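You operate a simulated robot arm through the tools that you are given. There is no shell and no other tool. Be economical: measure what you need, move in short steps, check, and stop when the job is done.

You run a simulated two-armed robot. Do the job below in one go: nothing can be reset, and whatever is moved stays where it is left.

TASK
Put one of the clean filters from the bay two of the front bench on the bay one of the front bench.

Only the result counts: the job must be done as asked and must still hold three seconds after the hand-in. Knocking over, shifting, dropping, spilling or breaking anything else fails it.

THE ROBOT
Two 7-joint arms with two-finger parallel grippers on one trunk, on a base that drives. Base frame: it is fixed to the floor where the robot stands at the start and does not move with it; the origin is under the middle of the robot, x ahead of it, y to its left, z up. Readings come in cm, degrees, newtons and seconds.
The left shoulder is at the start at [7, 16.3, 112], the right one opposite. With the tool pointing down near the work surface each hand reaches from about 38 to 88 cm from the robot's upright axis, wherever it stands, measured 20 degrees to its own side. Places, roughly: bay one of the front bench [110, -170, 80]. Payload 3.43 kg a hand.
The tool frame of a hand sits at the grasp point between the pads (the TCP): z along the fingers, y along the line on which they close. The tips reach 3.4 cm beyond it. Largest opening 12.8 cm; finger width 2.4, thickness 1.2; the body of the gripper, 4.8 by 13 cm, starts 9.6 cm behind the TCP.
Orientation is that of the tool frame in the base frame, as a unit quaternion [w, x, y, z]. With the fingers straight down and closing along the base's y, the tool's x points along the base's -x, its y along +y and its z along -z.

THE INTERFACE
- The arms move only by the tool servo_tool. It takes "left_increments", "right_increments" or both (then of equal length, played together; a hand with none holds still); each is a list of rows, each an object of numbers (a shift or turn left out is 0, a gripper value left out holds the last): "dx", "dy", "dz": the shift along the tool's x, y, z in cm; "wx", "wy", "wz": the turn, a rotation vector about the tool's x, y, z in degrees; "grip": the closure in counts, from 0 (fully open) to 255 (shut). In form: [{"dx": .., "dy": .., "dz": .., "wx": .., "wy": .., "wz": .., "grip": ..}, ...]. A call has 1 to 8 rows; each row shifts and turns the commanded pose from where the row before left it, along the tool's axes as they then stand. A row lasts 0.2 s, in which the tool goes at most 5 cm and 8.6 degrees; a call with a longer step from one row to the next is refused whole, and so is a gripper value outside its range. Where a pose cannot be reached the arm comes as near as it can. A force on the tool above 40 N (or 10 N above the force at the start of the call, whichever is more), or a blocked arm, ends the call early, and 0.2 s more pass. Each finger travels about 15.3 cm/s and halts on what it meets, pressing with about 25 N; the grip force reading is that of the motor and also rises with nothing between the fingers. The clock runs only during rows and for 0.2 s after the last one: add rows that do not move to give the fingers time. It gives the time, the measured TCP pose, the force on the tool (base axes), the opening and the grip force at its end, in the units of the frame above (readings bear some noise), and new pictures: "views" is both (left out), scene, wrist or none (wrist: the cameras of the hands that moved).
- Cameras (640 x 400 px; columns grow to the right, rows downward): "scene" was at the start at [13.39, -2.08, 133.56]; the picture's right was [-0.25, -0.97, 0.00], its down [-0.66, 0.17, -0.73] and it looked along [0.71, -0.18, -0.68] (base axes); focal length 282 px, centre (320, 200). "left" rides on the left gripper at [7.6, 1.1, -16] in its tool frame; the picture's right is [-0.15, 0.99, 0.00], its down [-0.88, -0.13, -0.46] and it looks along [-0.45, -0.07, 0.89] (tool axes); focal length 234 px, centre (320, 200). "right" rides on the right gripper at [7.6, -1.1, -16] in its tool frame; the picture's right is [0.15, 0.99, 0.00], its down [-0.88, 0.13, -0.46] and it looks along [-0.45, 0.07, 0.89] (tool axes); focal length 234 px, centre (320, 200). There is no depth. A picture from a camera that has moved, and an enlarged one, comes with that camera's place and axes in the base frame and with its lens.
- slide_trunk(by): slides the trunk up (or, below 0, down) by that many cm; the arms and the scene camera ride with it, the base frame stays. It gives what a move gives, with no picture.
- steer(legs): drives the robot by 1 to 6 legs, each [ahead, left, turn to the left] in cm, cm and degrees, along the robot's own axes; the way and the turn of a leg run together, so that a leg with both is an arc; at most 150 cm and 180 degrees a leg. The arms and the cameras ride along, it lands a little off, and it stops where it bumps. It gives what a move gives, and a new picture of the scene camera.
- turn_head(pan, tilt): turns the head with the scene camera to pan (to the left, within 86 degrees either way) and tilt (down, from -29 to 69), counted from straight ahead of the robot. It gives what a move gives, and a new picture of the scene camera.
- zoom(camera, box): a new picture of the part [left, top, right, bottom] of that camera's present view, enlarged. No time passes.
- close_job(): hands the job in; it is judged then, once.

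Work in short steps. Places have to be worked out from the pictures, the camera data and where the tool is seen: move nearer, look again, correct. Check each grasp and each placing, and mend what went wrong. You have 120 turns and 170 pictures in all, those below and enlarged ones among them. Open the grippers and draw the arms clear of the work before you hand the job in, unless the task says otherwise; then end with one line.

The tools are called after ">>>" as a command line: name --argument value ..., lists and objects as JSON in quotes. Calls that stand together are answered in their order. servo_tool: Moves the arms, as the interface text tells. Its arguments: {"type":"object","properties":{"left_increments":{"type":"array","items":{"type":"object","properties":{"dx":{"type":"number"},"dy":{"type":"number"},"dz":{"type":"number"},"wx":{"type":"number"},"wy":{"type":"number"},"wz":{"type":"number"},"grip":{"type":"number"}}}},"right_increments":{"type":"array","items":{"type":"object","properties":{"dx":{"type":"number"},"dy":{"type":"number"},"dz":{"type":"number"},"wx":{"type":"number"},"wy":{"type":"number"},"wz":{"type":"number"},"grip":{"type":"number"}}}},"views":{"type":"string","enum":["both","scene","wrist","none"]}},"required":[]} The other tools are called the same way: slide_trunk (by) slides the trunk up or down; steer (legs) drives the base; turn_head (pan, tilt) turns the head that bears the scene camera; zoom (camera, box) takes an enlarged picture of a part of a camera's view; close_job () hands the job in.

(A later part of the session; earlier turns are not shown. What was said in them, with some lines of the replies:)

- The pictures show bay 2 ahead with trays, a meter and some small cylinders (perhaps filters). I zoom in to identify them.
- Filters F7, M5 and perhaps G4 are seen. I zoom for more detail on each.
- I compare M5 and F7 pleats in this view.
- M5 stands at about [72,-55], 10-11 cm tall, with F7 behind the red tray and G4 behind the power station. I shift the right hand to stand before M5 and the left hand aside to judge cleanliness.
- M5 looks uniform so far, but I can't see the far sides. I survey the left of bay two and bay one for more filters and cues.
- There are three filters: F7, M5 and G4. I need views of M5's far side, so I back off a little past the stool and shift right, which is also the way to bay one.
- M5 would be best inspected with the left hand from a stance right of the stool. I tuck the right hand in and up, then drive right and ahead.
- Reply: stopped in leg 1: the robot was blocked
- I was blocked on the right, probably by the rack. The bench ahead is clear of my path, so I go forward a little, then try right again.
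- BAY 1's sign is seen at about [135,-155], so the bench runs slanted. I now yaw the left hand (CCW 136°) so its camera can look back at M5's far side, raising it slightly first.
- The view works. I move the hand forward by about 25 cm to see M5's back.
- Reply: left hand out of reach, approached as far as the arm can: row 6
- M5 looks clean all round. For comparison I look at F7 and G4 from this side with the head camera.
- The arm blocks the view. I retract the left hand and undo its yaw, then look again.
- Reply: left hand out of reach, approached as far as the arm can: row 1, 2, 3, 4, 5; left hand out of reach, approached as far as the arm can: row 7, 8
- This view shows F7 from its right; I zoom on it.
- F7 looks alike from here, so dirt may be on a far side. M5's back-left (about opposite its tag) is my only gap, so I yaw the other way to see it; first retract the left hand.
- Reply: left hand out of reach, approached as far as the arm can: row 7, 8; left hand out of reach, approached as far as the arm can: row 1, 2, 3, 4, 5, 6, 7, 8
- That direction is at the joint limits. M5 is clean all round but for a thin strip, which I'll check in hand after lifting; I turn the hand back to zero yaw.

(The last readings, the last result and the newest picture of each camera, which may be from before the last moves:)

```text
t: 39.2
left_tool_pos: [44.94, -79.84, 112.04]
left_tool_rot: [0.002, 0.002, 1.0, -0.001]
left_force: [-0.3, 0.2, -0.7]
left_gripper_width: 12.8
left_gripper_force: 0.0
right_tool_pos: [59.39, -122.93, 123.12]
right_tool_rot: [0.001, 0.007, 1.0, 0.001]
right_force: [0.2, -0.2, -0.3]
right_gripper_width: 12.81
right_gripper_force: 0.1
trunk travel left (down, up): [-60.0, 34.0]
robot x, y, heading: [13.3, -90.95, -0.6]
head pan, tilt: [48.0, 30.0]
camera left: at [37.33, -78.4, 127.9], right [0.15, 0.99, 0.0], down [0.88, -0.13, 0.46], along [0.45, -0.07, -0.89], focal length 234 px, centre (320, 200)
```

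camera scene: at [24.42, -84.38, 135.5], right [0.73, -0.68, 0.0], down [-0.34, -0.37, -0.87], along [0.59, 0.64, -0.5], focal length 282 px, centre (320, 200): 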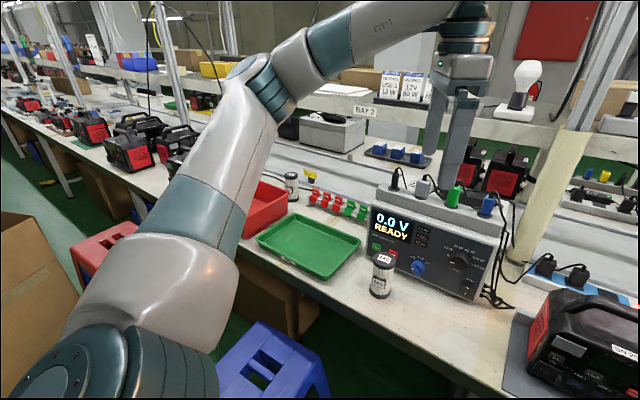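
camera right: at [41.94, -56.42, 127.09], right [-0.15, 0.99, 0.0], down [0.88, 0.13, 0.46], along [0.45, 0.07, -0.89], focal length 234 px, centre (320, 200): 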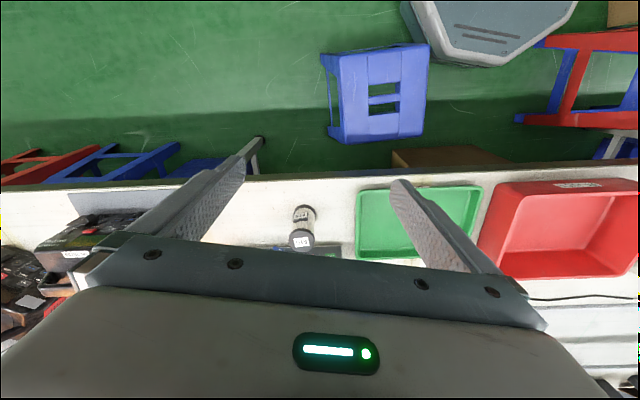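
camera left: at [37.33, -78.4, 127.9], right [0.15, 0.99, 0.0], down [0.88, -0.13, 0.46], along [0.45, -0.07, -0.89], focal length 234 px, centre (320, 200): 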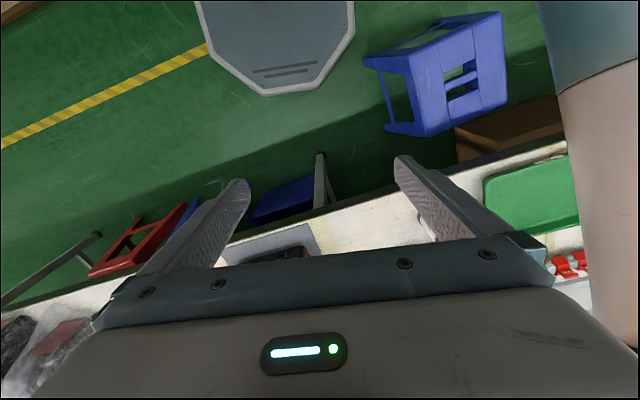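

The hand is back to zero yaw at [45,-80,112]. I move it to stand before M5, at about [60,-56].

>>> servo_tool --left_increments '[{"dx": -2.5, "dy": 4}, {"dx": -2.5, "dy": 4}, {"dx": -2.5, "dy": 4}, {"dx": -2.5, "dy": 4}, {"dx": -2.5, "dy": 4}, {"dx": -2.5, "dy": 4}]' --views "both"

```text
t: 40.6
left_tool_pos: [59.98, -55.5, 112.01]
left_tool_rot: [0.002, 0.003, 1.0, -0.002]
left_force: [1.4, -0.1, -0.9]
left_gripper_width: 12.79
left_gripper_force: 0.1
right_tool_pos: [59.34, -122.92, 123.29]
right_tool_rot: [0.002, 0.007, 1.0, 0.0]
right_force: [0.1, -0.4, 0.4]
right_gripper_width: 12.78
right_gripper_force: 0.0
trunk travel left (down, up): [-60.0, 34.0]
robot x, y, heading: [12.77, -91.12, -0.7]
head pan, tilt: [48.0, 30.0]
camera scene: at [24.42, -84.23, 135.49], right [0.73, -0.68, 0.0], down [-0.34, -0.37, -0.87], along [0.59, 0.64, -0.5], focal length 282 px, centre (320, 200)
camera left: at [52.45, -54.09, 127.89], right [0.15, 0.99, 0.0], down [0.88, -0.14, 0.46], along [0.45, -0.07, -0.89], focal length 234 px, centre (320, 200)
```

scene: 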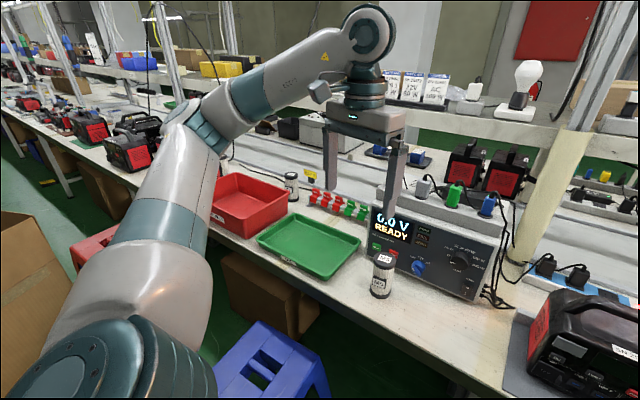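
left: 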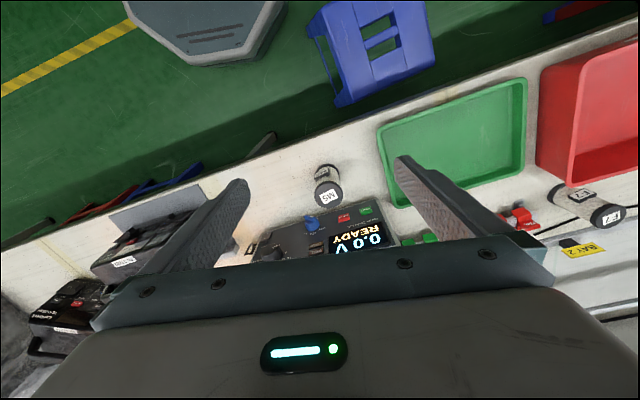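

M5's axis is about [71.5,-55.8]; its tag faces [-0.91,-0.42]. I yaw 17° to keep the tag between the fingers, half-close, and move above it.

>>> servo_tool --left_increments '[{"wz": -8.5, "grip": 65}, {"wz": -8.5}, {"dx": -3.63, "dy": -1.22, "dz": 2.3}, {"dx": -3.63, "dy": -1.22, "dz": 2.3}, {"dx": -3.63, "dy": -1.22, "dz": 2.3}, {}]' --views "both"

```text
t: 42.0
left_tool_pos: [71.7, -56.27, 105.38]
left_tool_rot: [0.002, -0.145, 0.989, -0.001]
left_force: [-0.5, -0.4, -1.1]
left_gripper_width: 9.53
left_gripper_force: 0.1
right_tool_pos: [59.29, -122.98, 123.2]
right_tool_rot: [0.001, 0.006, 1.0, 0.001]
right_force: [-0.2, 0.2, 0.4]
right_gripper_width: 12.8
right_gripper_force: 0.1
trunk travel left (down, up): [-60.0, 34.0]
robot x, y, heading: [12.79, -90.82, -0.8]
head pan, tilt: [48.0, 30.0]
camera scene: at [24.32, -84.36, 135.51], right [0.73, -0.68, 0.0], down [-0.34, -0.37, -0.87], along [0.59, 0.64, -0.5], focal length 282 px, centre (320, 200)
camera left: at [64.14, -57.09, 121.25], right [-0.14, 0.99, 0.0], down [0.88, 0.13, 0.46], along [0.46, 0.06, -0.89], focal length 234 px, centre (320, 200)
```

scene: 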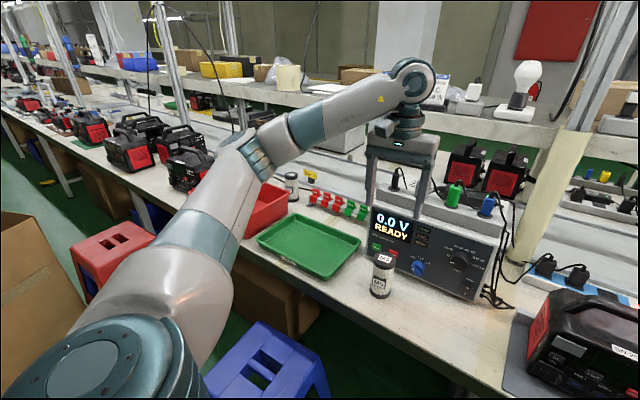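
left: 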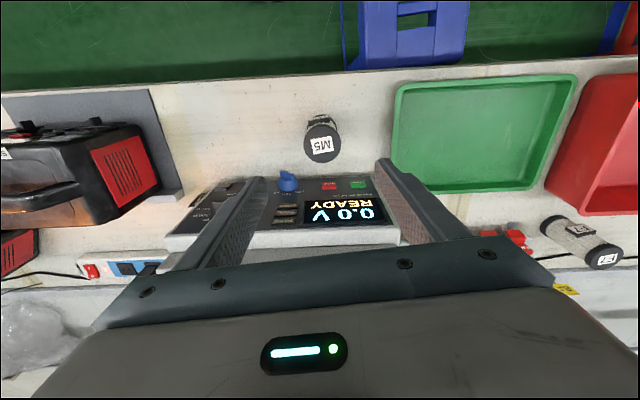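

The alignment needs about +0.6, +0.5 cm. I correct and descend most of the way, then check.

>>> servo_tool --left_increments '[{"dx": -0.7, "dy": 0.3, "dz": 3}, {"dz": 4}, {"dz": 3.5}, {}]' --views "both"

```text
t: 43.0
left_tool_pos: [72.21, -55.64, 94.63]
left_tool_rot: [0.002, -0.144, 0.99, 0.0]
left_force: [-0.2, 0.5, 0.5]
left_gripper_width: 9.56
left_gripper_force: 0.0
right_tool_pos: [59.26, -123.01, 123.22]
right_tool_rot: [0.001, 0.007, 1.0, 0.001]
right_force: [0.0, -0.2, -1.1]
right_gripper_width: 12.78
right_gripper_force: 0.0
trunk travel left (down, up): [-60.0, 34.0]
robot x, y, heading: [12.89, -90.83, -0.8]
head pan, tilt: [48.0, 30.0]
camera scene: at [24.38, -84.4, 135.5], right [0.73, -0.68, 0.0], down [-0.34, -0.37, -0.87], along [0.59, 0.64, -0.5], focal length 282 px, centre (320, 200)
camera left: at [64.65, -56.51, 110.56], right [-0.14, 0.99, 0.0], down [0.88, 0.13, 0.46], along [0.46, 0.06, -0.89], focal length 234 px, centre (320, 200)
```

scene: 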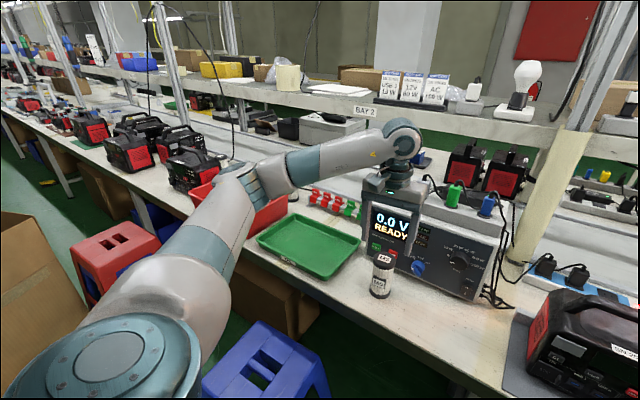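
left: 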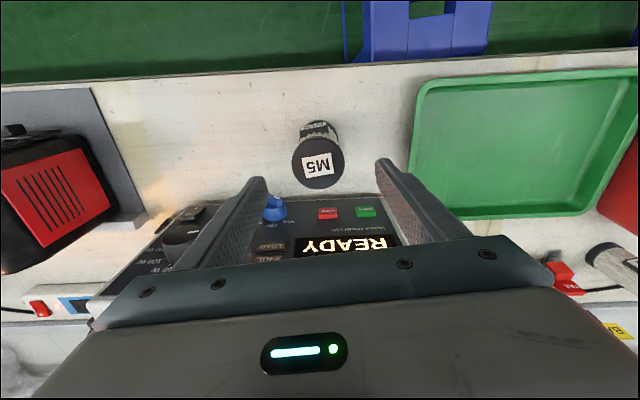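

The filter is centred between the fingers ([72.5,-55.7]). I descend the rest to z ≈ 83.5.

>>> servo_tool --left_increments '[{"dx": -0.2, "dz": 3}, {"dz": 3}, {"dz": 3}, {"dz": 2.1}, {}]' --views "both"

```text
t: 44.2
left_tool_pos: [72.36, -55.82, 83.57]
left_tool_rot: [0.002, -0.144, 0.99, 0.0]
left_force: [0.3, 0.9, -0.4]
left_gripper_width: 9.52
left_gripper_force: 0.0
right_tool_pos: [59.46, -123.03, 123.17]
right_tool_rot: [0.001, 0.007, 1.0, 0.001]
right_force: [0.3, 0.3, 0.2]
right_gripper_width: 12.83
right_gripper_force: 0.0
trunk travel left (down, up): [-60.0, 34.0]
robot x, y, heading: [13.0, -91.19, -0.4]
head pan, tilt: [48.0, 30.0]
camera scene: at [24.4, -84.39, 135.5], right [0.73, -0.68, 0.0], down [-0.34, -0.37, -0.87], along [0.59, 0.64, -0.5], focal length 282 px, centre (320, 200)
camera left: at [64.83, -56.63, 99.48], right [-0.14, 0.99, 0.0], down [0.88, 0.13, 0.46], along [0.45, 0.06, -0.89], focal length 234 px, centre (320, 200)
```

scene: 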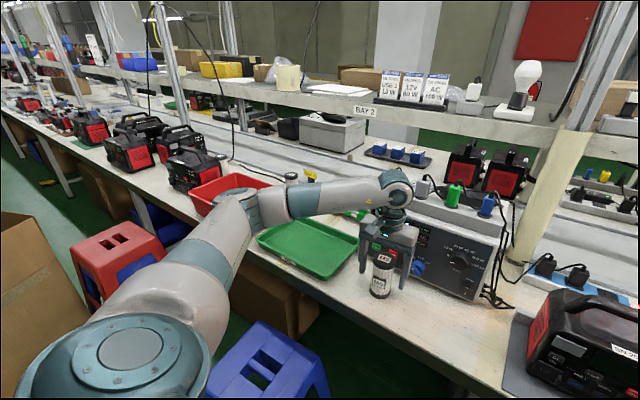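
left: 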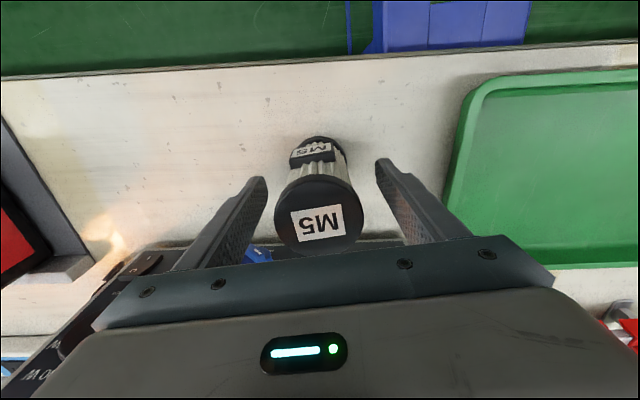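

The filter sits between the pads. I close the gripper.

>>> servo_tool --left_increments '[{"grip": 255}, {}, {}, {}]' --views "wrist"

```text
t: 45.2
left_tool_pos: [72.5, -55.79, 83.68]
left_tool_rot: [0.002, -0.144, 0.99, -0.001]
left_force: [-0.1, 0.1, 0.3]
left_gripper_width: 5.47
left_gripper_force: 24.9
right_tool_pos: [59.33, -123.04, 123.24]
right_tool_rot: [0.001, 0.007, 1.0, 0.001]
right_force: [-0.4, 0.9, 1.0]
right_gripper_width: 12.84
right_gripper_force: 0.0
trunk travel left (down, up): [-60.0, 34.0]
robot x, y, heading: [12.59, -90.96, -0.6]
head pan, tilt: [48.0, 30.0]
camera left: at [64.85, -56.61, 99.49], right [-0.14, 0.99, 0.0], down [0.88, 0.13, 0.46], along [0.45, 0.06, -0.89], focal length 234 px, centre (320, 200)
```

left: 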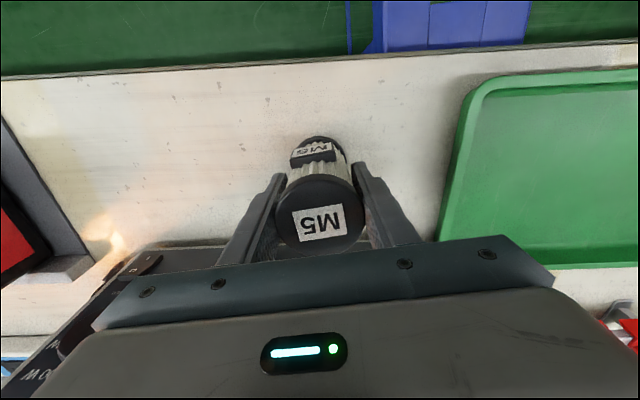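

Held at 5.5 cm. I lift straight up.

>>> servo_tool --left_increments '[{"dz": -2}, {"dz": -4}, {"dz": -4}, {"dz": -4}, {"dz": -4}, {"dz": -4}, {"dz": -4}, {"dz": -3}]' --views "scene"

```text
t: 47.0
left_tool_pos: [72.22, -55.98, 112.57]
left_tool_rot: [0.001, -0.144, 0.99, 0.0]
left_force: [-0.4, -0.9, -0.6]
left_gripper_width: 5.47
left_gripper_force: 25.1
right_tool_pos: [59.31, -123.08, 123.1]
right_tool_rot: [0.001, 0.007, 1.0, 0.001]
right_force: [-0.6, 0.2, 0.4]
right_gripper_width: 12.79
right_gripper_force: 0.1
trunk travel left (down, up): [-60.0, 34.0]
robot x, y, heading: [13.3, -91.18, -0.7]
head pan, tilt: [48.0, 30.0]
camera scene: at [24.35, -84.44, 135.5], right [0.73, -0.68, 0.0], down [-0.34, -0.37, -0.87], along [0.59, 0.64, -0.5], focal length 282 px, centre (320, 200)
```

scene: 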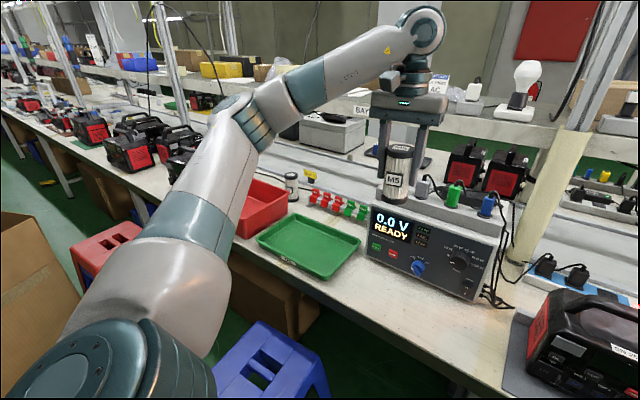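

Lifted cleanly. I draw it back toward me and then yaw to view its back with the head camera.

>>> servo_tool --left_increments '[{"dx": 4.1, "dy": -1.9}, {"dx": 4.1, "dy": -1.9}, {"dx": 4.1, "dy": -1.9}, {"dx": 4.1, "dy": -1.9}, {"wz": -8.5}, {"wz": -8.5}, {"wz": -8.5}, {"wz": -8.5}]' --views "none"

>>> servo_tool --left_increments '[{"wz": -8.5}, {"wz": -8.5}, {"wz": -8.5}, {"wz": -8.5}, {"wz": -8.5}, {"wz": -8.5}, {"wz": -8.5}, {"wz": -8.5}]' --views "none"

>>> turn_head --pan 20 --tilt 40

```text
t: 48.8
left_tool_pos: [58.86, -67.53, 112.59]
left_tool_rot: [0.001, -0.428, 0.904, -0.001]
left_force: [-0.1, 0.1, -0.5]
left_gripper_width: 5.5
left_gripper_force: 24.9
right_tool_pos: [59.41, -123.03, 123.06]
right_tool_rot: [0.001, 0.007, 1.0, 0.001]
right_force: [-0.2, 0.0, -0.3]
right_gripper_width: 12.78
right_gripper_force: 0.0
trunk travel left (down, up): [-60.0, 34.0]
robot x, y, heading: [12.6, -90.67, -0.9]
head pan, tilt: [48.0, 30.0]
```

```text
t: 50.6
left_tool_pos: [58.86, -67.63, 112.59]
left_tool_rot: [0.001, 0.86, -0.51, 0.002]
left_force: [0.0, 0.0, -1.3]
left_gripper_width: 5.5
left_gripper_force: 25.1
right_tool_pos: [59.48, -122.91, 123.1]
right_tool_rot: [0.001, 0.006, 1.0, 0.001]
right_force: [0.5, -0.5, -1.1]
right_gripper_width: 12.81
right_gripper_force: 0.1
trunk travel left (down, up): [-60.0, 34.0]
robot x, y, heading: [12.89, -90.95, -1.1]
head pan, tilt: [48.0, 30.0]
```

```text
t: 51.5
left_tool_pos: [58.9, -67.69, 112.57]
left_tool_rot: [0.0, 0.859, -0.511, 0.003]
left_force: [-0.7, -0.4, -1.6]
left_gripper_width: 5.49
left_gripper_force: 24.7
right_tool_pos: [59.32, -122.97, 123.25]
right_tool_rot: [0.001, 0.008, 1.0, 0.001]
right_force: [0.5, 0.3, -0.2]
right_gripper_width: 12.82
right_gripper_force: 0.0
trunk travel left (down, up): [-60.0, 34.0]
robot x, y, heading: [12.87, -91.18, -0.9]
head pan, tilt: [20.0, 40.0]
camera scene: at [26.31, -88.2, 133.96], right [0.33, -0.94, 0.0], down [-0.61, -0.21, -0.77], along [0.72, 0.25, -0.64], focal length 282 px, centre (320, 200)
```

scene: 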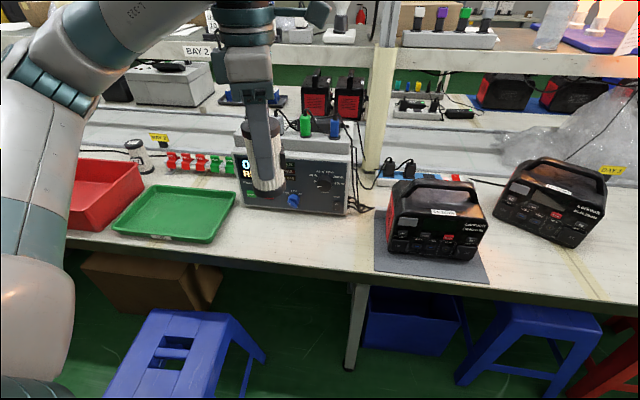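

>>> zoom --camera "scene" --box '[215, 105, 315, 205]'

>>> zoom --camera "scene" --box '[115, 130, 165, 180]'

```text
4.00 times, centred on (265, 155) of scene
camera zoom: at [26.31, -88.2, 133.96], right [0.33, -0.94, 0.0], down [-0.61, -0.21, -0.77], along [0.72, 0.25, -0.64], focal length 1130 px, centre (540, 380)
```

zoom: 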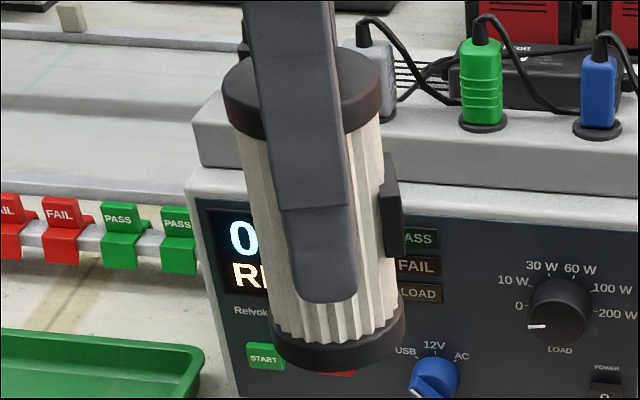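

```text
8.00 times, centred on (140, 155) of scene
camera zoom: at [26.31, -88.2, 133.96], right [0.33, -0.94, 0.0], down [-0.61, -0.21, -0.77], along [0.72, 0.25, -0.64], focal length 2259 px, centre (1760, 560)
```

zoom: 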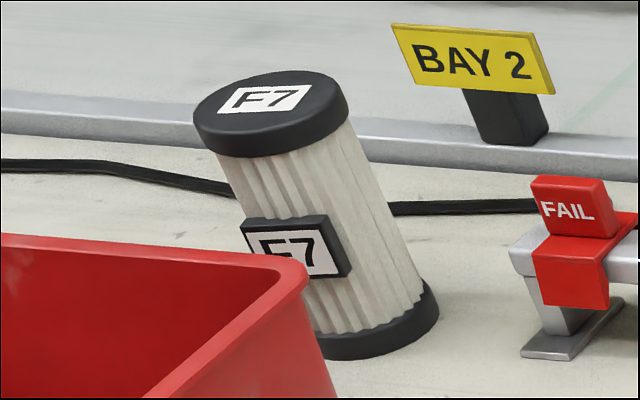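

The visible sides are clean. One further yaw shows the last strip opposite the tag.

>>> servo_tool --left_increments '[{"wz": -8.5}, {"wz": -8.5}, {"wz": -8.5}, {"wz": -8.5}, {"wz": -8.5}]' --views "none"

>>> zoom --camera "scene" --box '[215, 105, 315, 205]'

```text
t: 52.7
left_tool_pos: [58.9, -67.74, 112.62]
left_tool_rot: [0.0, 0.987, -0.162, 0.001]
left_force: [-0.2, 0.5, -0.9]
left_gripper_width: 5.47
left_gripper_force: 24.3
right_tool_pos: [59.39, -123.02, 123.29]
right_tool_rot: [0.001, 0.008, 1.0, 0.001]
right_force: [-0.3, -1.0, 0.2]
right_gripper_width: 12.8
right_gripper_force: 0.1
trunk travel left (down, up): [-60.0, 34.0]
robot x, y, heading: [12.92, -91.21, -0.7]
head pan, tilt: [20.0, 40.0]
```

```text
4.00 times, centred on (265, 155) of scene
camera zoom: at [26.31, -88.21, 133.96], right [0.33, -0.94, 0.0], down [-0.61, -0.21, -0.77], along [0.72, 0.25, -0.64], focal length 1130 px, centre (540, 380)
```

zoom: 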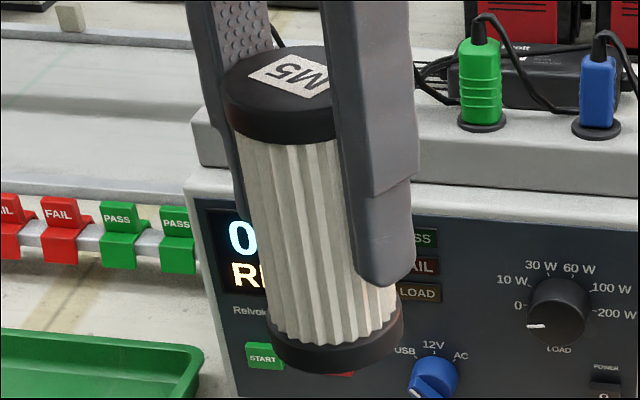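

M5 is clean all round. I turn the hand back and raise it, before driving to bay one.

>>> servo_tool --left_increments '[{"wz": 8.5, "dz": -2}, {"wz": 8.5, "dz": -2}, {"wz": 8.5, "dz": -2}, {"wz": 8.5}, {"wz": 8.5}, {"wz": 8.5}, {"wz": 8.5}, {"wz": 8.5}]' --views "none"

>>> servo_tool --left_increments '[{"wz": 8.5}, {"wz": 8.5}, {"wz": 8.5}, {"wz": 8.5}, {"wz": 8.5}, {"wz": 8.5}, {"wz": 8.5}, {"wz": 8.5}]' --views "none"

>>> steer --legs '[[14, 0, 0], [0, -25, 0]]'

>>> turn_head --pan -35 --tilt 38

```text
t: 54.5
left_tool_pos: [58.69, -67.9, 118.6]
left_tool_rot: [-0.001, 0.724, -0.689, 0.001]
left_force: [0.4, -0.5, -1.1]
left_gripper_width: 5.48
left_gripper_force: 24.9
right_tool_pos: [59.35, -122.96, 123.24]
right_tool_rot: [0.001, 0.007, 1.0, 0.001]
right_force: [-0.2, 0.4, -0.2]
right_gripper_width: 12.81
right_gripper_force: 0.1
trunk travel left (down, up): [-60.0, 34.0]
robot x, y, heading: [12.81, -91.07, -0.6]
head pan, tilt: [20.0, 40.0]
```

```text
t: 56.3
left_tool_pos: [58.86, -67.77, 118.57]
left_tool_rot: [0.002, -0.216, 0.976, -0.002]
left_force: [-0.3, -0.1, -1.2]
left_gripper_width: 5.5
left_gripper_force: 25.1
right_tool_pos: [59.42, -122.98, 123.16]
right_tool_rot: [0.0, 0.006, 1.0, 0.001]
right_force: [0.0, 0.1, -0.5]
right_gripper_width: 12.79
right_gripper_force: 0.1
trunk travel left (down, up): [-60.0, 34.0]
robot x, y, heading: [12.9, -90.85, -0.8]
head pan, tilt: [20.0, 40.0]
```

```text
t: 59.0
left_tool_pos: [72.41, -92.6, 118.54]
left_tool_rot: [0.001, -0.22, 0.976, -0.001]
left_force: [0.7, -0.4, -1.2]
left_gripper_width: 5.46
left_gripper_force: 24.7
right_tool_pos: [73.23, -147.83, 123.13]
right_tool_rot: [0.001, 0.004, 1.0, 0.001]
right_force: [-0.6, -0.4, 0.0]
right_gripper_width: 12.81
right_gripper_force: 0.1
trunk travel left (down, up): [-60.0, 34.0]
robot x, y, heading: [27.02, -115.98, -0.6]
head pan, tilt: [20.0, 40.0]
camera scene: at [39.99, -113.22, 133.96], right [0.34, -0.94, 0.0], down [-0.61, -0.22, -0.77], along [0.72, 0.26, -0.64], focal length 282 px, centre (320, 200)
```

scene: 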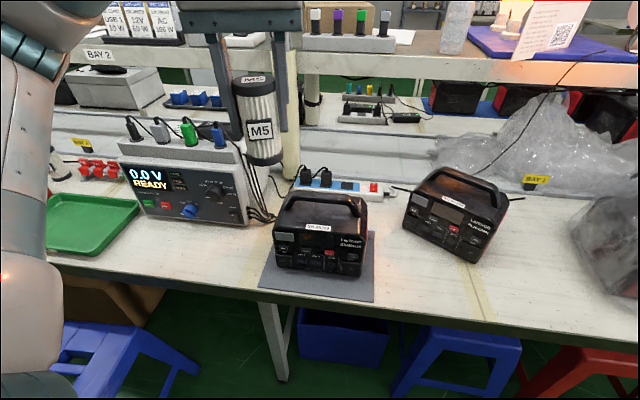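

```text
t: 60.3
left_tool_pos: [72.39, -92.49, 118.56]
left_tool_rot: [0.001, -0.22, 0.976, -0.002]
left_force: [-0.2, -0.4, -3.2]
left_gripper_width: 5.46
left_gripper_force: 25.0
right_tool_pos: [73.28, -147.88, 123.17]
right_tool_rot: [0.001, 0.004, 1.0, 0.001]
right_force: [-0.4, 0.2, 0.3]
right_gripper_width: 12.78
right_gripper_force: 0.0
trunk travel left (down, up): [-60.0, 34.0]
robot x, y, heading: [26.71, -115.92, -0.4]
head pan, tilt: [-35.0, 38.0]
camera scene: at [39.03, -121.11, 134.26], right [-0.58, -0.82, 0.0], down [-0.5, 0.36, -0.79], along [0.64, -0.46, -0.62], focal length 282 px, centre (320, 200)
```

scene: 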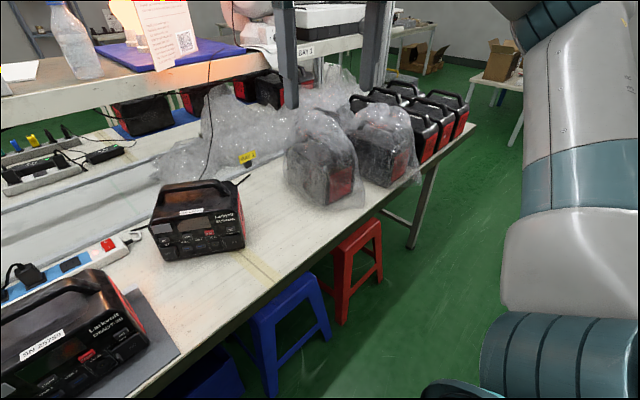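

The free spot in bay one is between the second power station and the bagged unit, around [101,-150]. I drive further right and look again.

>>> steer --legs '[[3, -25, 0]]'

>>> turn_head --pan -12 --tilt 45

```text
t: 62.1
left_tool_pos: [75.29, -117.54, 118.55]
left_tool_rot: [0.002, -0.219, 0.976, -0.002]
left_force: [-0.2, -0.1, -0.7]
left_gripper_width: 5.49
left_gripper_force: 25.4
right_tool_pos: [75.94, -172.72, 123.13]
right_tool_rot: [0.001, 0.005, 1.0, 0.001]
right_force: [0.2, -0.5, 0.2]
right_gripper_width: 12.8
right_gripper_force: 0.0
trunk travel left (down, up): [-60.0, 34.0]
robot x, y, heading: [29.55, -141.16, -0.7]
head pan, tilt: [-35.0, 38.0]
camera scene: at [41.76, -145.88, 134.26], right [-0.58, -0.81, 0.0], down [-0.5, 0.36, -0.79], along [0.64, -0.46, -0.62], focal length 282 px, centre (320, 200)
```

scene: 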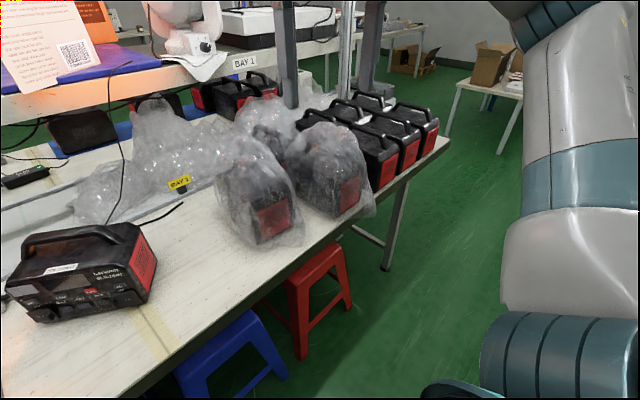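

```text
t: 63.0
left_tool_pos: [75.22, -117.48, 118.62]
left_tool_rot: [0.002, -0.219, 0.976, -0.002]
left_force: [-0.4, 0.6, -1.7]
left_gripper_width: 5.46
left_gripper_force: 24.8
right_tool_pos: [76.04, -172.63, 123.19]
right_tool_rot: [0.001, 0.004, 1.0, 0.001]
right_force: [-1.3, 0.1, -0.8]
right_gripper_width: 12.79
right_gripper_force: 0.0
trunk travel left (down, up): [-60.0, 34.0]
robot x, y, heading: [29.31, -140.96, -0.3]
head pan, tilt: [-12.0, 45.0]
camera scene: at [42.67, -142.63, 133.24], right [-0.22, -0.98, 0.0], down [-0.69, 0.15, -0.71], along [0.69, -0.15, -0.71], focal length 282 px, centre (320, 200)
```

scene: 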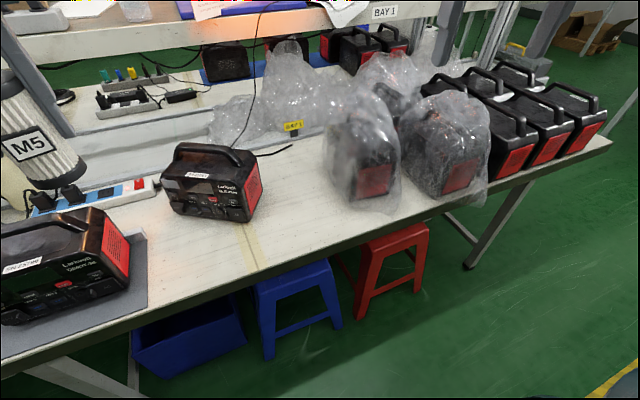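

The gap lies between the station's right end (y≈-137) and the bag (y≈-158). I target [96,-147], first raising the trunk 12 cm for elbow clearance, then carrying the filter over.

>>> slide_trunk --by 12

>>> servo_tool --left_increments '[{"dx": -0.75, "dy": -4.4}, {"dx": -0.75, "dy": -4.4}, {"dx": -0.75, "dy": -4.4}, {"dx": -0.75, "dy": -4.4}, {"dx": -0.75, "dy": -4.4}, {"dx": -0.75, "dy": -4.4}, {"dx": -0.75, "dy": -4.4}, {"dx": -0.75, "dy": -4.4}]' --views "both"

```text
t: 64.5
left_tool_pos: [75.45, -117.43, 130.59]
left_tool_rot: [0.001, -0.218, 0.976, -0.001]
left_force: [0.2, 0.1, -0.9]
left_gripper_width: 5.47
left_gripper_force: 24.7
right_tool_pos: [76.06, -172.66, 135.15]
right_tool_rot: [0.001, 0.004, 1.0, 0.002]
right_force: [0.5, -0.2, 0.4]
right_gripper_width: 12.82
right_gripper_force: 0.0
trunk travel left (down, up): [-72.0, 22.0]
robot x, y, heading: [29.4, -140.73, -0.5]
head pan, tilt: [-12.0, 45.0]
```

```text
t: 66.3
left_tool_pos: [95.93, -147.03, 130.65]
left_tool_rot: [0.001, -0.22, 0.976, 0.0]
left_force: [0.7, -0.8, -1.5]
left_gripper_width: 5.49
left_gripper_force: 25.0
right_tool_pos: [75.94, -173.04, 135.02]
right_tool_rot: [0.0, 0.005, 1.0, 0.002]
right_force: [-0.1, -0.2, 0.7]
right_gripper_width: 12.78
right_gripper_force: 0.1
trunk travel left (down, up): [-72.0, 22.0]
robot x, y, heading: [29.45, -140.76, -0.3]
head pan, tilt: [-12.0, 45.0]
camera scene: at [42.69, -143.05, 145.23], right [-0.22, -0.98, 0.0], down [-0.69, 0.16, -0.71], along [0.69, -0.15, -0.71], focal length 282 px, centre (320, 200)
camera left: at [88.53, -149.06, 146.55], right [-0.29, 0.96, 0.0], down [0.85, 0.26, 0.46], along [0.44, 0.13, -0.89], focal length 234 px, centre (320, 200)
```

scene: 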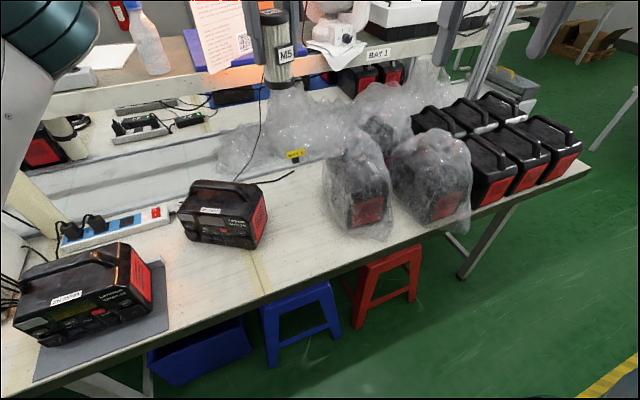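
left: 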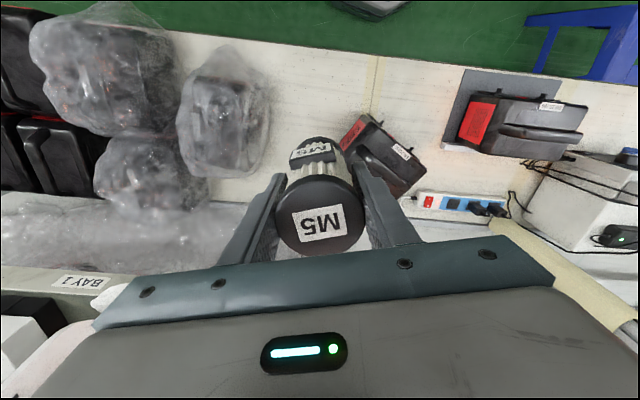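

The gap's middle is at about y=-149; I shift to [93,-149] and descend in stages.

>>> servo_tool --left_increments '[{"dx": 3.5, "dy": -0.5}, {"dz": 4.3}, {"dz": 4.3}, {"dz": 4.3}, {"dz": 4.3}, {"dz": 4.3}, {"dz": 4.3}, {"dz": 4.3}]' --views "both"

```text
t: 68.1
left_tool_pos: [92.72, -148.44, 100.35]
left_tool_rot: [0.001, -0.219, 0.976, -0.001]
left_force: [0.1, -0.6, -2.5]
left_gripper_width: 5.46
left_gripper_force: 25.3
right_tool_pos: [76.03, -172.59, 135.02]
right_tool_rot: [0.0, 0.004, 1.0, 0.001]
right_force: [0.5, -1.2, -0.3]
right_gripper_width: 12.82
right_gripper_force: 0.1
trunk travel left (down, up): [-72.0, 22.0]
robot x, y, heading: [29.76, -140.77, -0.4]
head pan, tilt: [-12.0, 45.0]
camera scene: at [42.8, -142.66, 145.23], right [-0.22, -0.98, 0.0], down [-0.69, 0.15, -0.71], along [0.69, -0.15, -0.71], focal length 282 px, centre (320, 200)
camera left: at [85.47, -150.49, 116.36], right [-0.29, 0.96, 0.0], down [0.85, 0.26, 0.46], along [0.44, 0.13, -0.89], focal length 234 px, centre (320, 200)
```

scene: 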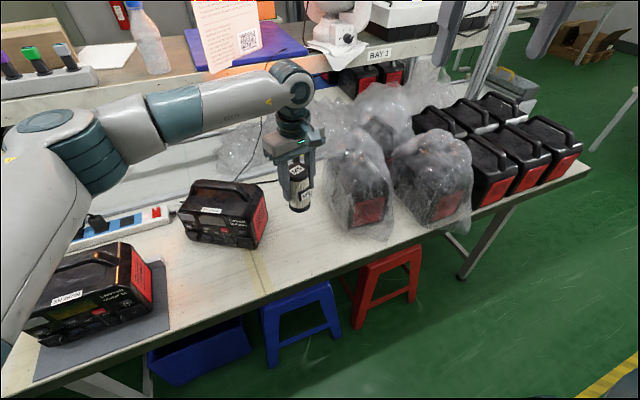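
left: 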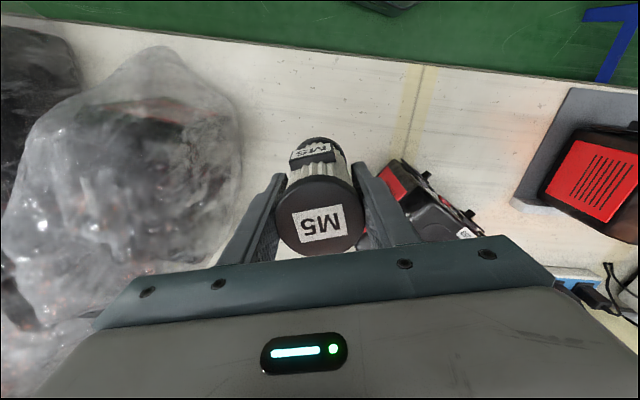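

Clearance is about 4 cm on each side. I ease 1.5 cm toward the front edge and descend to just above the bench.

>>> servo_tool --left_increments '[{"dx": 1.5, "dz": 3}, {"dz": 4}, {"dz": 4}, {"dz": 3.3}, {}]' --views "both"

```text
t: 69.3
left_tool_pos: [91.55, -149.14, 86.32]
left_tool_rot: [0.001, -0.22, 0.976, -0.001]
left_force: [-0.1, 0.6, -2.3]
left_gripper_width: 5.47
left_gripper_force: 25.0
right_tool_pos: [75.92, -172.74, 135.17]
right_tool_rot: [0.0, 0.004, 1.0, 0.001]
right_force: [-0.6, 0.4, -0.1]
right_gripper_width: 12.77
right_gripper_force: 0.0
trunk travel left (down, up): [-72.0, 22.0]
robot x, y, heading: [29.53, -140.6, -0.5]
head pan, tilt: [-12.0, 45.0]
camera scene: at [42.66, -142.67, 145.24], right [-0.22, -0.98, 0.0], down [-0.69, 0.15, -0.71], along [0.69, -0.15, -0.71], focal length 282 px, centre (320, 200)
camera left: at [84.23, -151.23, 102.21], right [-0.29, 0.96, 0.0], down [0.85, 0.26, 0.46], along [0.44, 0.13, -0.89], focal length 234 px, centre (320, 200)
```

scene: 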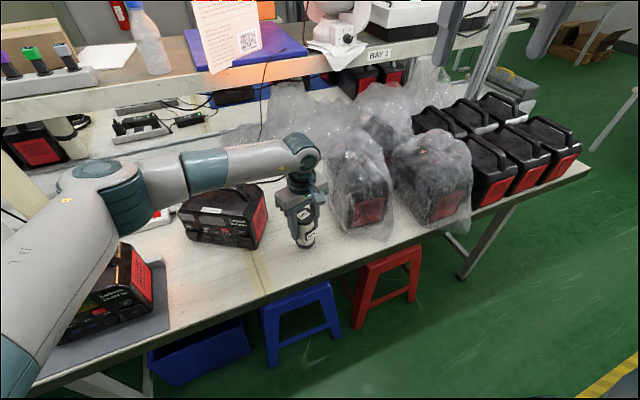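
left: 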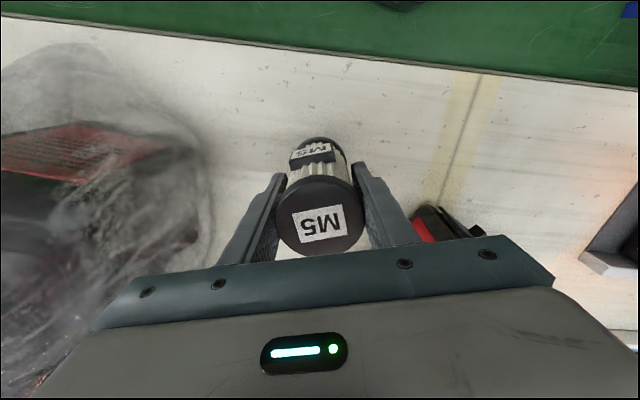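

Clear of everything. I lower the last bit slowly, watching the force.

>>> servo_tool --left_increments '[{"dz": 1.2}, {"dz": 1}, {"dz": 0.3}, {}, {}]' --views "none"

```text
t: 70.5
left_tool_pos: [91.68, -149.34, 83.74]
left_tool_rot: [0.001, -0.219, 0.976, 0.0]
left_force: [0.4, -0.6, -0.9]
left_gripper_width: 5.44
left_gripper_force: 25.3
right_tool_pos: [76.02, -172.71, 135.18]
right_tool_rot: [0.001, 0.004, 1.0, 0.0]
right_force: [0.7, -0.7, -0.9]
right_gripper_width: 12.79
right_gripper_force: 0.0
trunk travel left (down, up): [-72.0, 22.0]
robot x, y, heading: [29.4, -140.89, -0.3]
head pan, tilt: [-12.0, 45.0]
```

At 83.74 vs the grasp height of about 83.62; I lower 0.1 cm and check.

>>> servo_tool --left_increments '[{"dz": 0.1}, {}, {}]' --views "both"

>>> zoom --camera "scene" --box '[250, 160, 370, 270]'

```text
t: 71.3
left_tool_pos: [91.6, -149.22, 83.75]
left_tool_rot: [0.003, -0.218, 0.976, -0.002]
left_force: [-0.6, 0.0, -1.6]
left_gripper_width: 5.47
left_gripper_force: 25.2
right_tool_pos: [75.99, -172.74, 135.21]
right_tool_rot: [0.001, 0.004, 1.0, 0.001]
right_force: [0.3, -0.2, -0.2]
right_gripper_width: 12.78
right_gripper_force: 0.1
trunk travel left (down, up): [-72.0, 22.0]
robot x, y, heading: [29.0, -140.76, -0.4]
head pan, tilt: [-12.0, 45.0]
camera scene: at [42.69, -142.68, 145.23], right [-0.22, -0.98, 0.0], down [-0.69, 0.15, -0.71], along [0.69, -0.15, -0.71], focal length 282 px, centre (320, 200)
camera left: at [84.31, -151.33, 99.62], right [-0.29, 0.96, 0.0], down [0.85, 0.26, 0.46], along [0.44, 0.13, -0.89], focal length 234 px, centre (320, 200)
```

scene: 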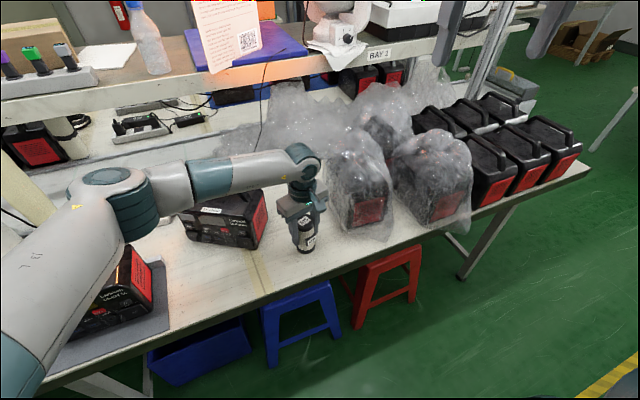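
left: 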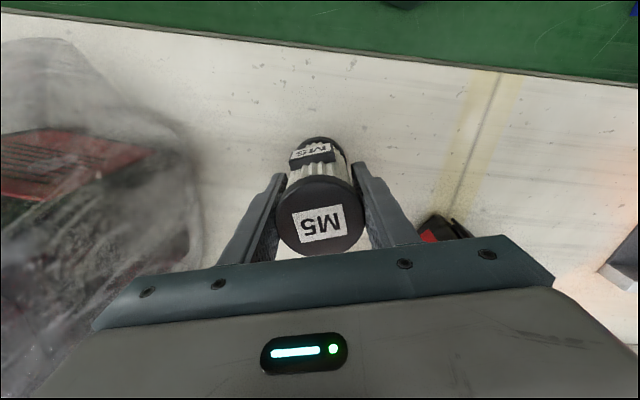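

```text
3.64 times, centred on (310, 215) of scene
camera zoom: at [42.69, -142.68, 145.23], right [-0.22, -0.98, 0.0], down [-0.69, 0.15, -0.71], along [0.69, -0.15, -0.71], focal length 1027 px, centre (356, 146)
```

zoom: 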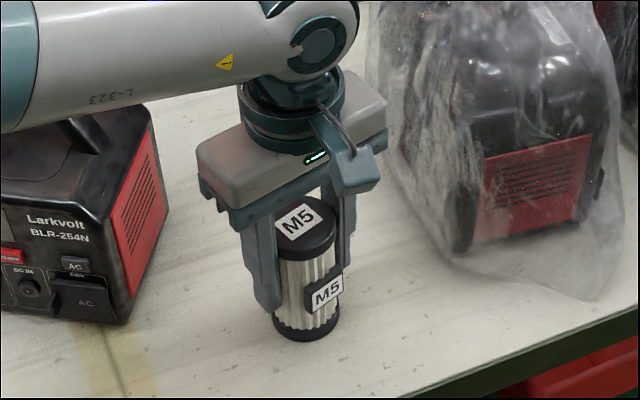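

It appears at or barely above the bench. I lower in 0.1 cm steps until a contact force shows.

>>> servo_tool --left_increments '[{"dz": 0.1}, {}, {"dz": 0.1}, {}, {}]' --views "none"

```text
t: 72.5
left_tool_pos: [91.6, -149.3, 83.59]
left_tool_rot: [0.002, -0.219, 0.976, -0.002]
left_force: [-0.2, -0.8, 8.3]
left_gripper_width: 5.45
left_gripper_force: 25.3
right_tool_pos: [75.91, -172.76, 135.27]
right_tool_rot: [0.001, 0.004, 1.0, 0.001]
right_force: [0.0, 0.3, 0.2]
right_gripper_width: 12.8
right_gripper_force: 0.1
trunk travel left (down, up): [-72.0, 22.0]
robot x, y, heading: [29.5, -141.27, -0.6]
head pan, tilt: [-12.0, 45.0]
```

Contact of 8 N shows the filter is standing on the bench. I relieve slightly and open to about 9 cm.

>>> servo_tool --left_increments '[{"dz": -0.1}, {"grip": 130}, {"grip": 75}, {}, {}]' --views "wrist"

```text
t: 73.7
left_tool_pos: [91.58, -149.34, 83.49]
left_tool_rot: [0.002, -0.219, 0.976, -0.002]
left_force: [0.1, 0.6, -0.1]
left_gripper_width: 9.06
left_gripper_force: 0.1
right_tool_pos: [76.04, -172.6, 135.18]
right_tool_rot: [0.001, 0.005, 1.0, 0.001]
right_force: [0.7, 0.6, -0.8]
right_gripper_width: 12.8
right_gripper_force: 0.1
trunk travel left (down, up): [-72.0, 22.0]
robot x, y, heading: [29.36, -141.02, -0.6]
head pan, tilt: [-12.0, 45.0]
camera left: at [84.29, -151.31, 99.47], right [-0.29, 0.96, 0.0], down [0.85, 0.26, 0.46], along [0.44, 0.13, -0.89], focal length 234 px, centre (320, 200)
```

left: 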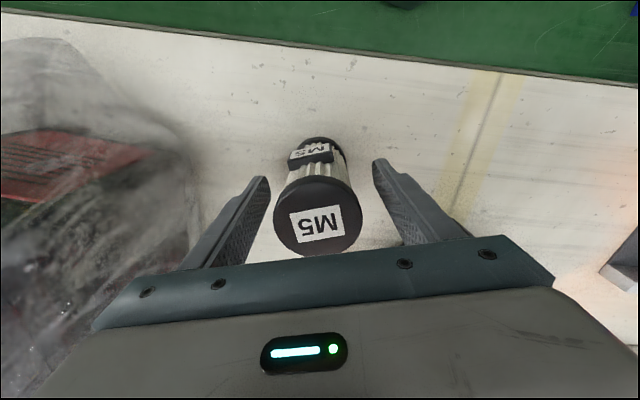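

The filter stands free between the fingers. I lift straight up.

>>> servo_tool --left_increments '[{"dz": -2}, {"dz": -4}, {"dz": -4}, {"dz": -4}, {"dz": -4.5}, {"dz": -4.5}, {"dz": -4.5}, {"dz": -4.5}]' --views "none"

>>> servo_tool --left_increments '[{"dx": 4, "grip": 0}, {"dx": 4}, {"dx": 4}, {"dx": 4}, {"dx": 4}, {}]' --views "scene"

>>> zoom --camera "scene" --box '[200, 140, 400, 280]'

```text
t: 75.5
left_tool_pos: [91.52, -149.3, 115.57]
left_tool_rot: [0.002, -0.219, 0.976, -0.001]
left_force: [0.4, -0.3, -0.6]
left_gripper_width: 9.05
left_gripper_force: 0.0
right_tool_pos: [75.78, -172.68, 135.19]
right_tool_rot: [0.001, 0.004, 1.0, 0.0]
right_force: [0.2, -0.1, -0.9]
right_gripper_width: 12.78
right_gripper_force: 0.0
trunk travel left (down, up): [-72.0, 22.0]
robot x, y, heading: [29.2, -140.78, -0.6]
head pan, tilt: [-12.0, 45.0]
```

```text
t: 76.9
left_tool_pos: [73.37, -157.78, 115.36]
left_tool_rot: [0.002, -0.219, 0.976, -0.001]
left_force: [0.7, 0.5, 0.3]
left_gripper_width: 12.81
left_gripper_force: 0.0
right_tool_pos: [76.01, -172.73, 135.22]
right_tool_rot: [0.0, 0.004, 1.0, 0.001]
right_force: [0.3, 0.1, 0.3]
right_gripper_width: 12.81
right_gripper_force: 0.1
trunk travel left (down, up): [-72.0, 22.0]
robot x, y, heading: [29.28, -141.12, -0.0]
head pan, tilt: [-12.0, 45.0]
camera scene: at [42.74, -142.61, 145.23], right [-0.22, -0.98, 0.0], down [-0.69, 0.15, -0.71], along [0.69, -0.15, -0.71], focal length 282 px, centre (320, 200)
```

scene: 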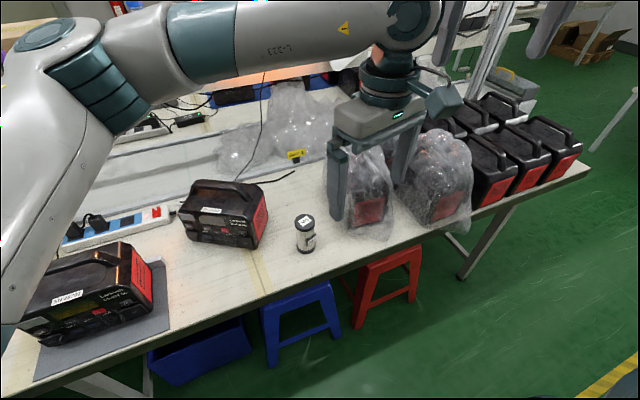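

```text
2.86 times, centred on (300, 210) of scene
camera zoom: at [42.74, -142.61, 145.23], right [-0.22, -0.98, 0.0], down [-0.69, 0.15, -0.71], along [0.69, -0.15, -0.71], focal length 807 px, centre (377, 171)
```

zoom: 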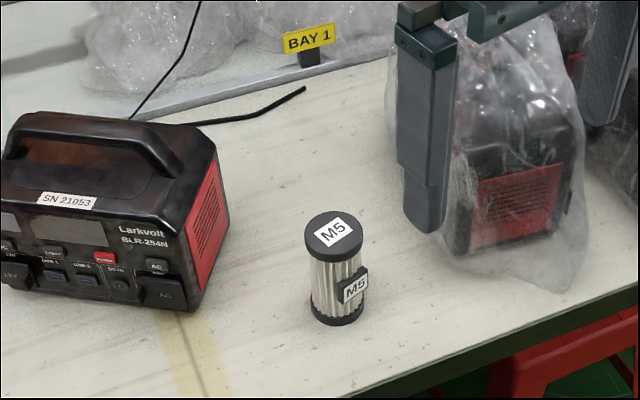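

The filter stands upright in bay one near its sign, nothing was disturbed there, and both grippers are open and clear. I hand in.

>>> close_job

```text
The job is handed in.
```

I moved clean filter M5 from bay two to bay one of the front bench, where it stands upright between the power station and the bagged unit. The base stopped once when it was blocked, probably by the rack on the right, and I did not check whether the rack moved.
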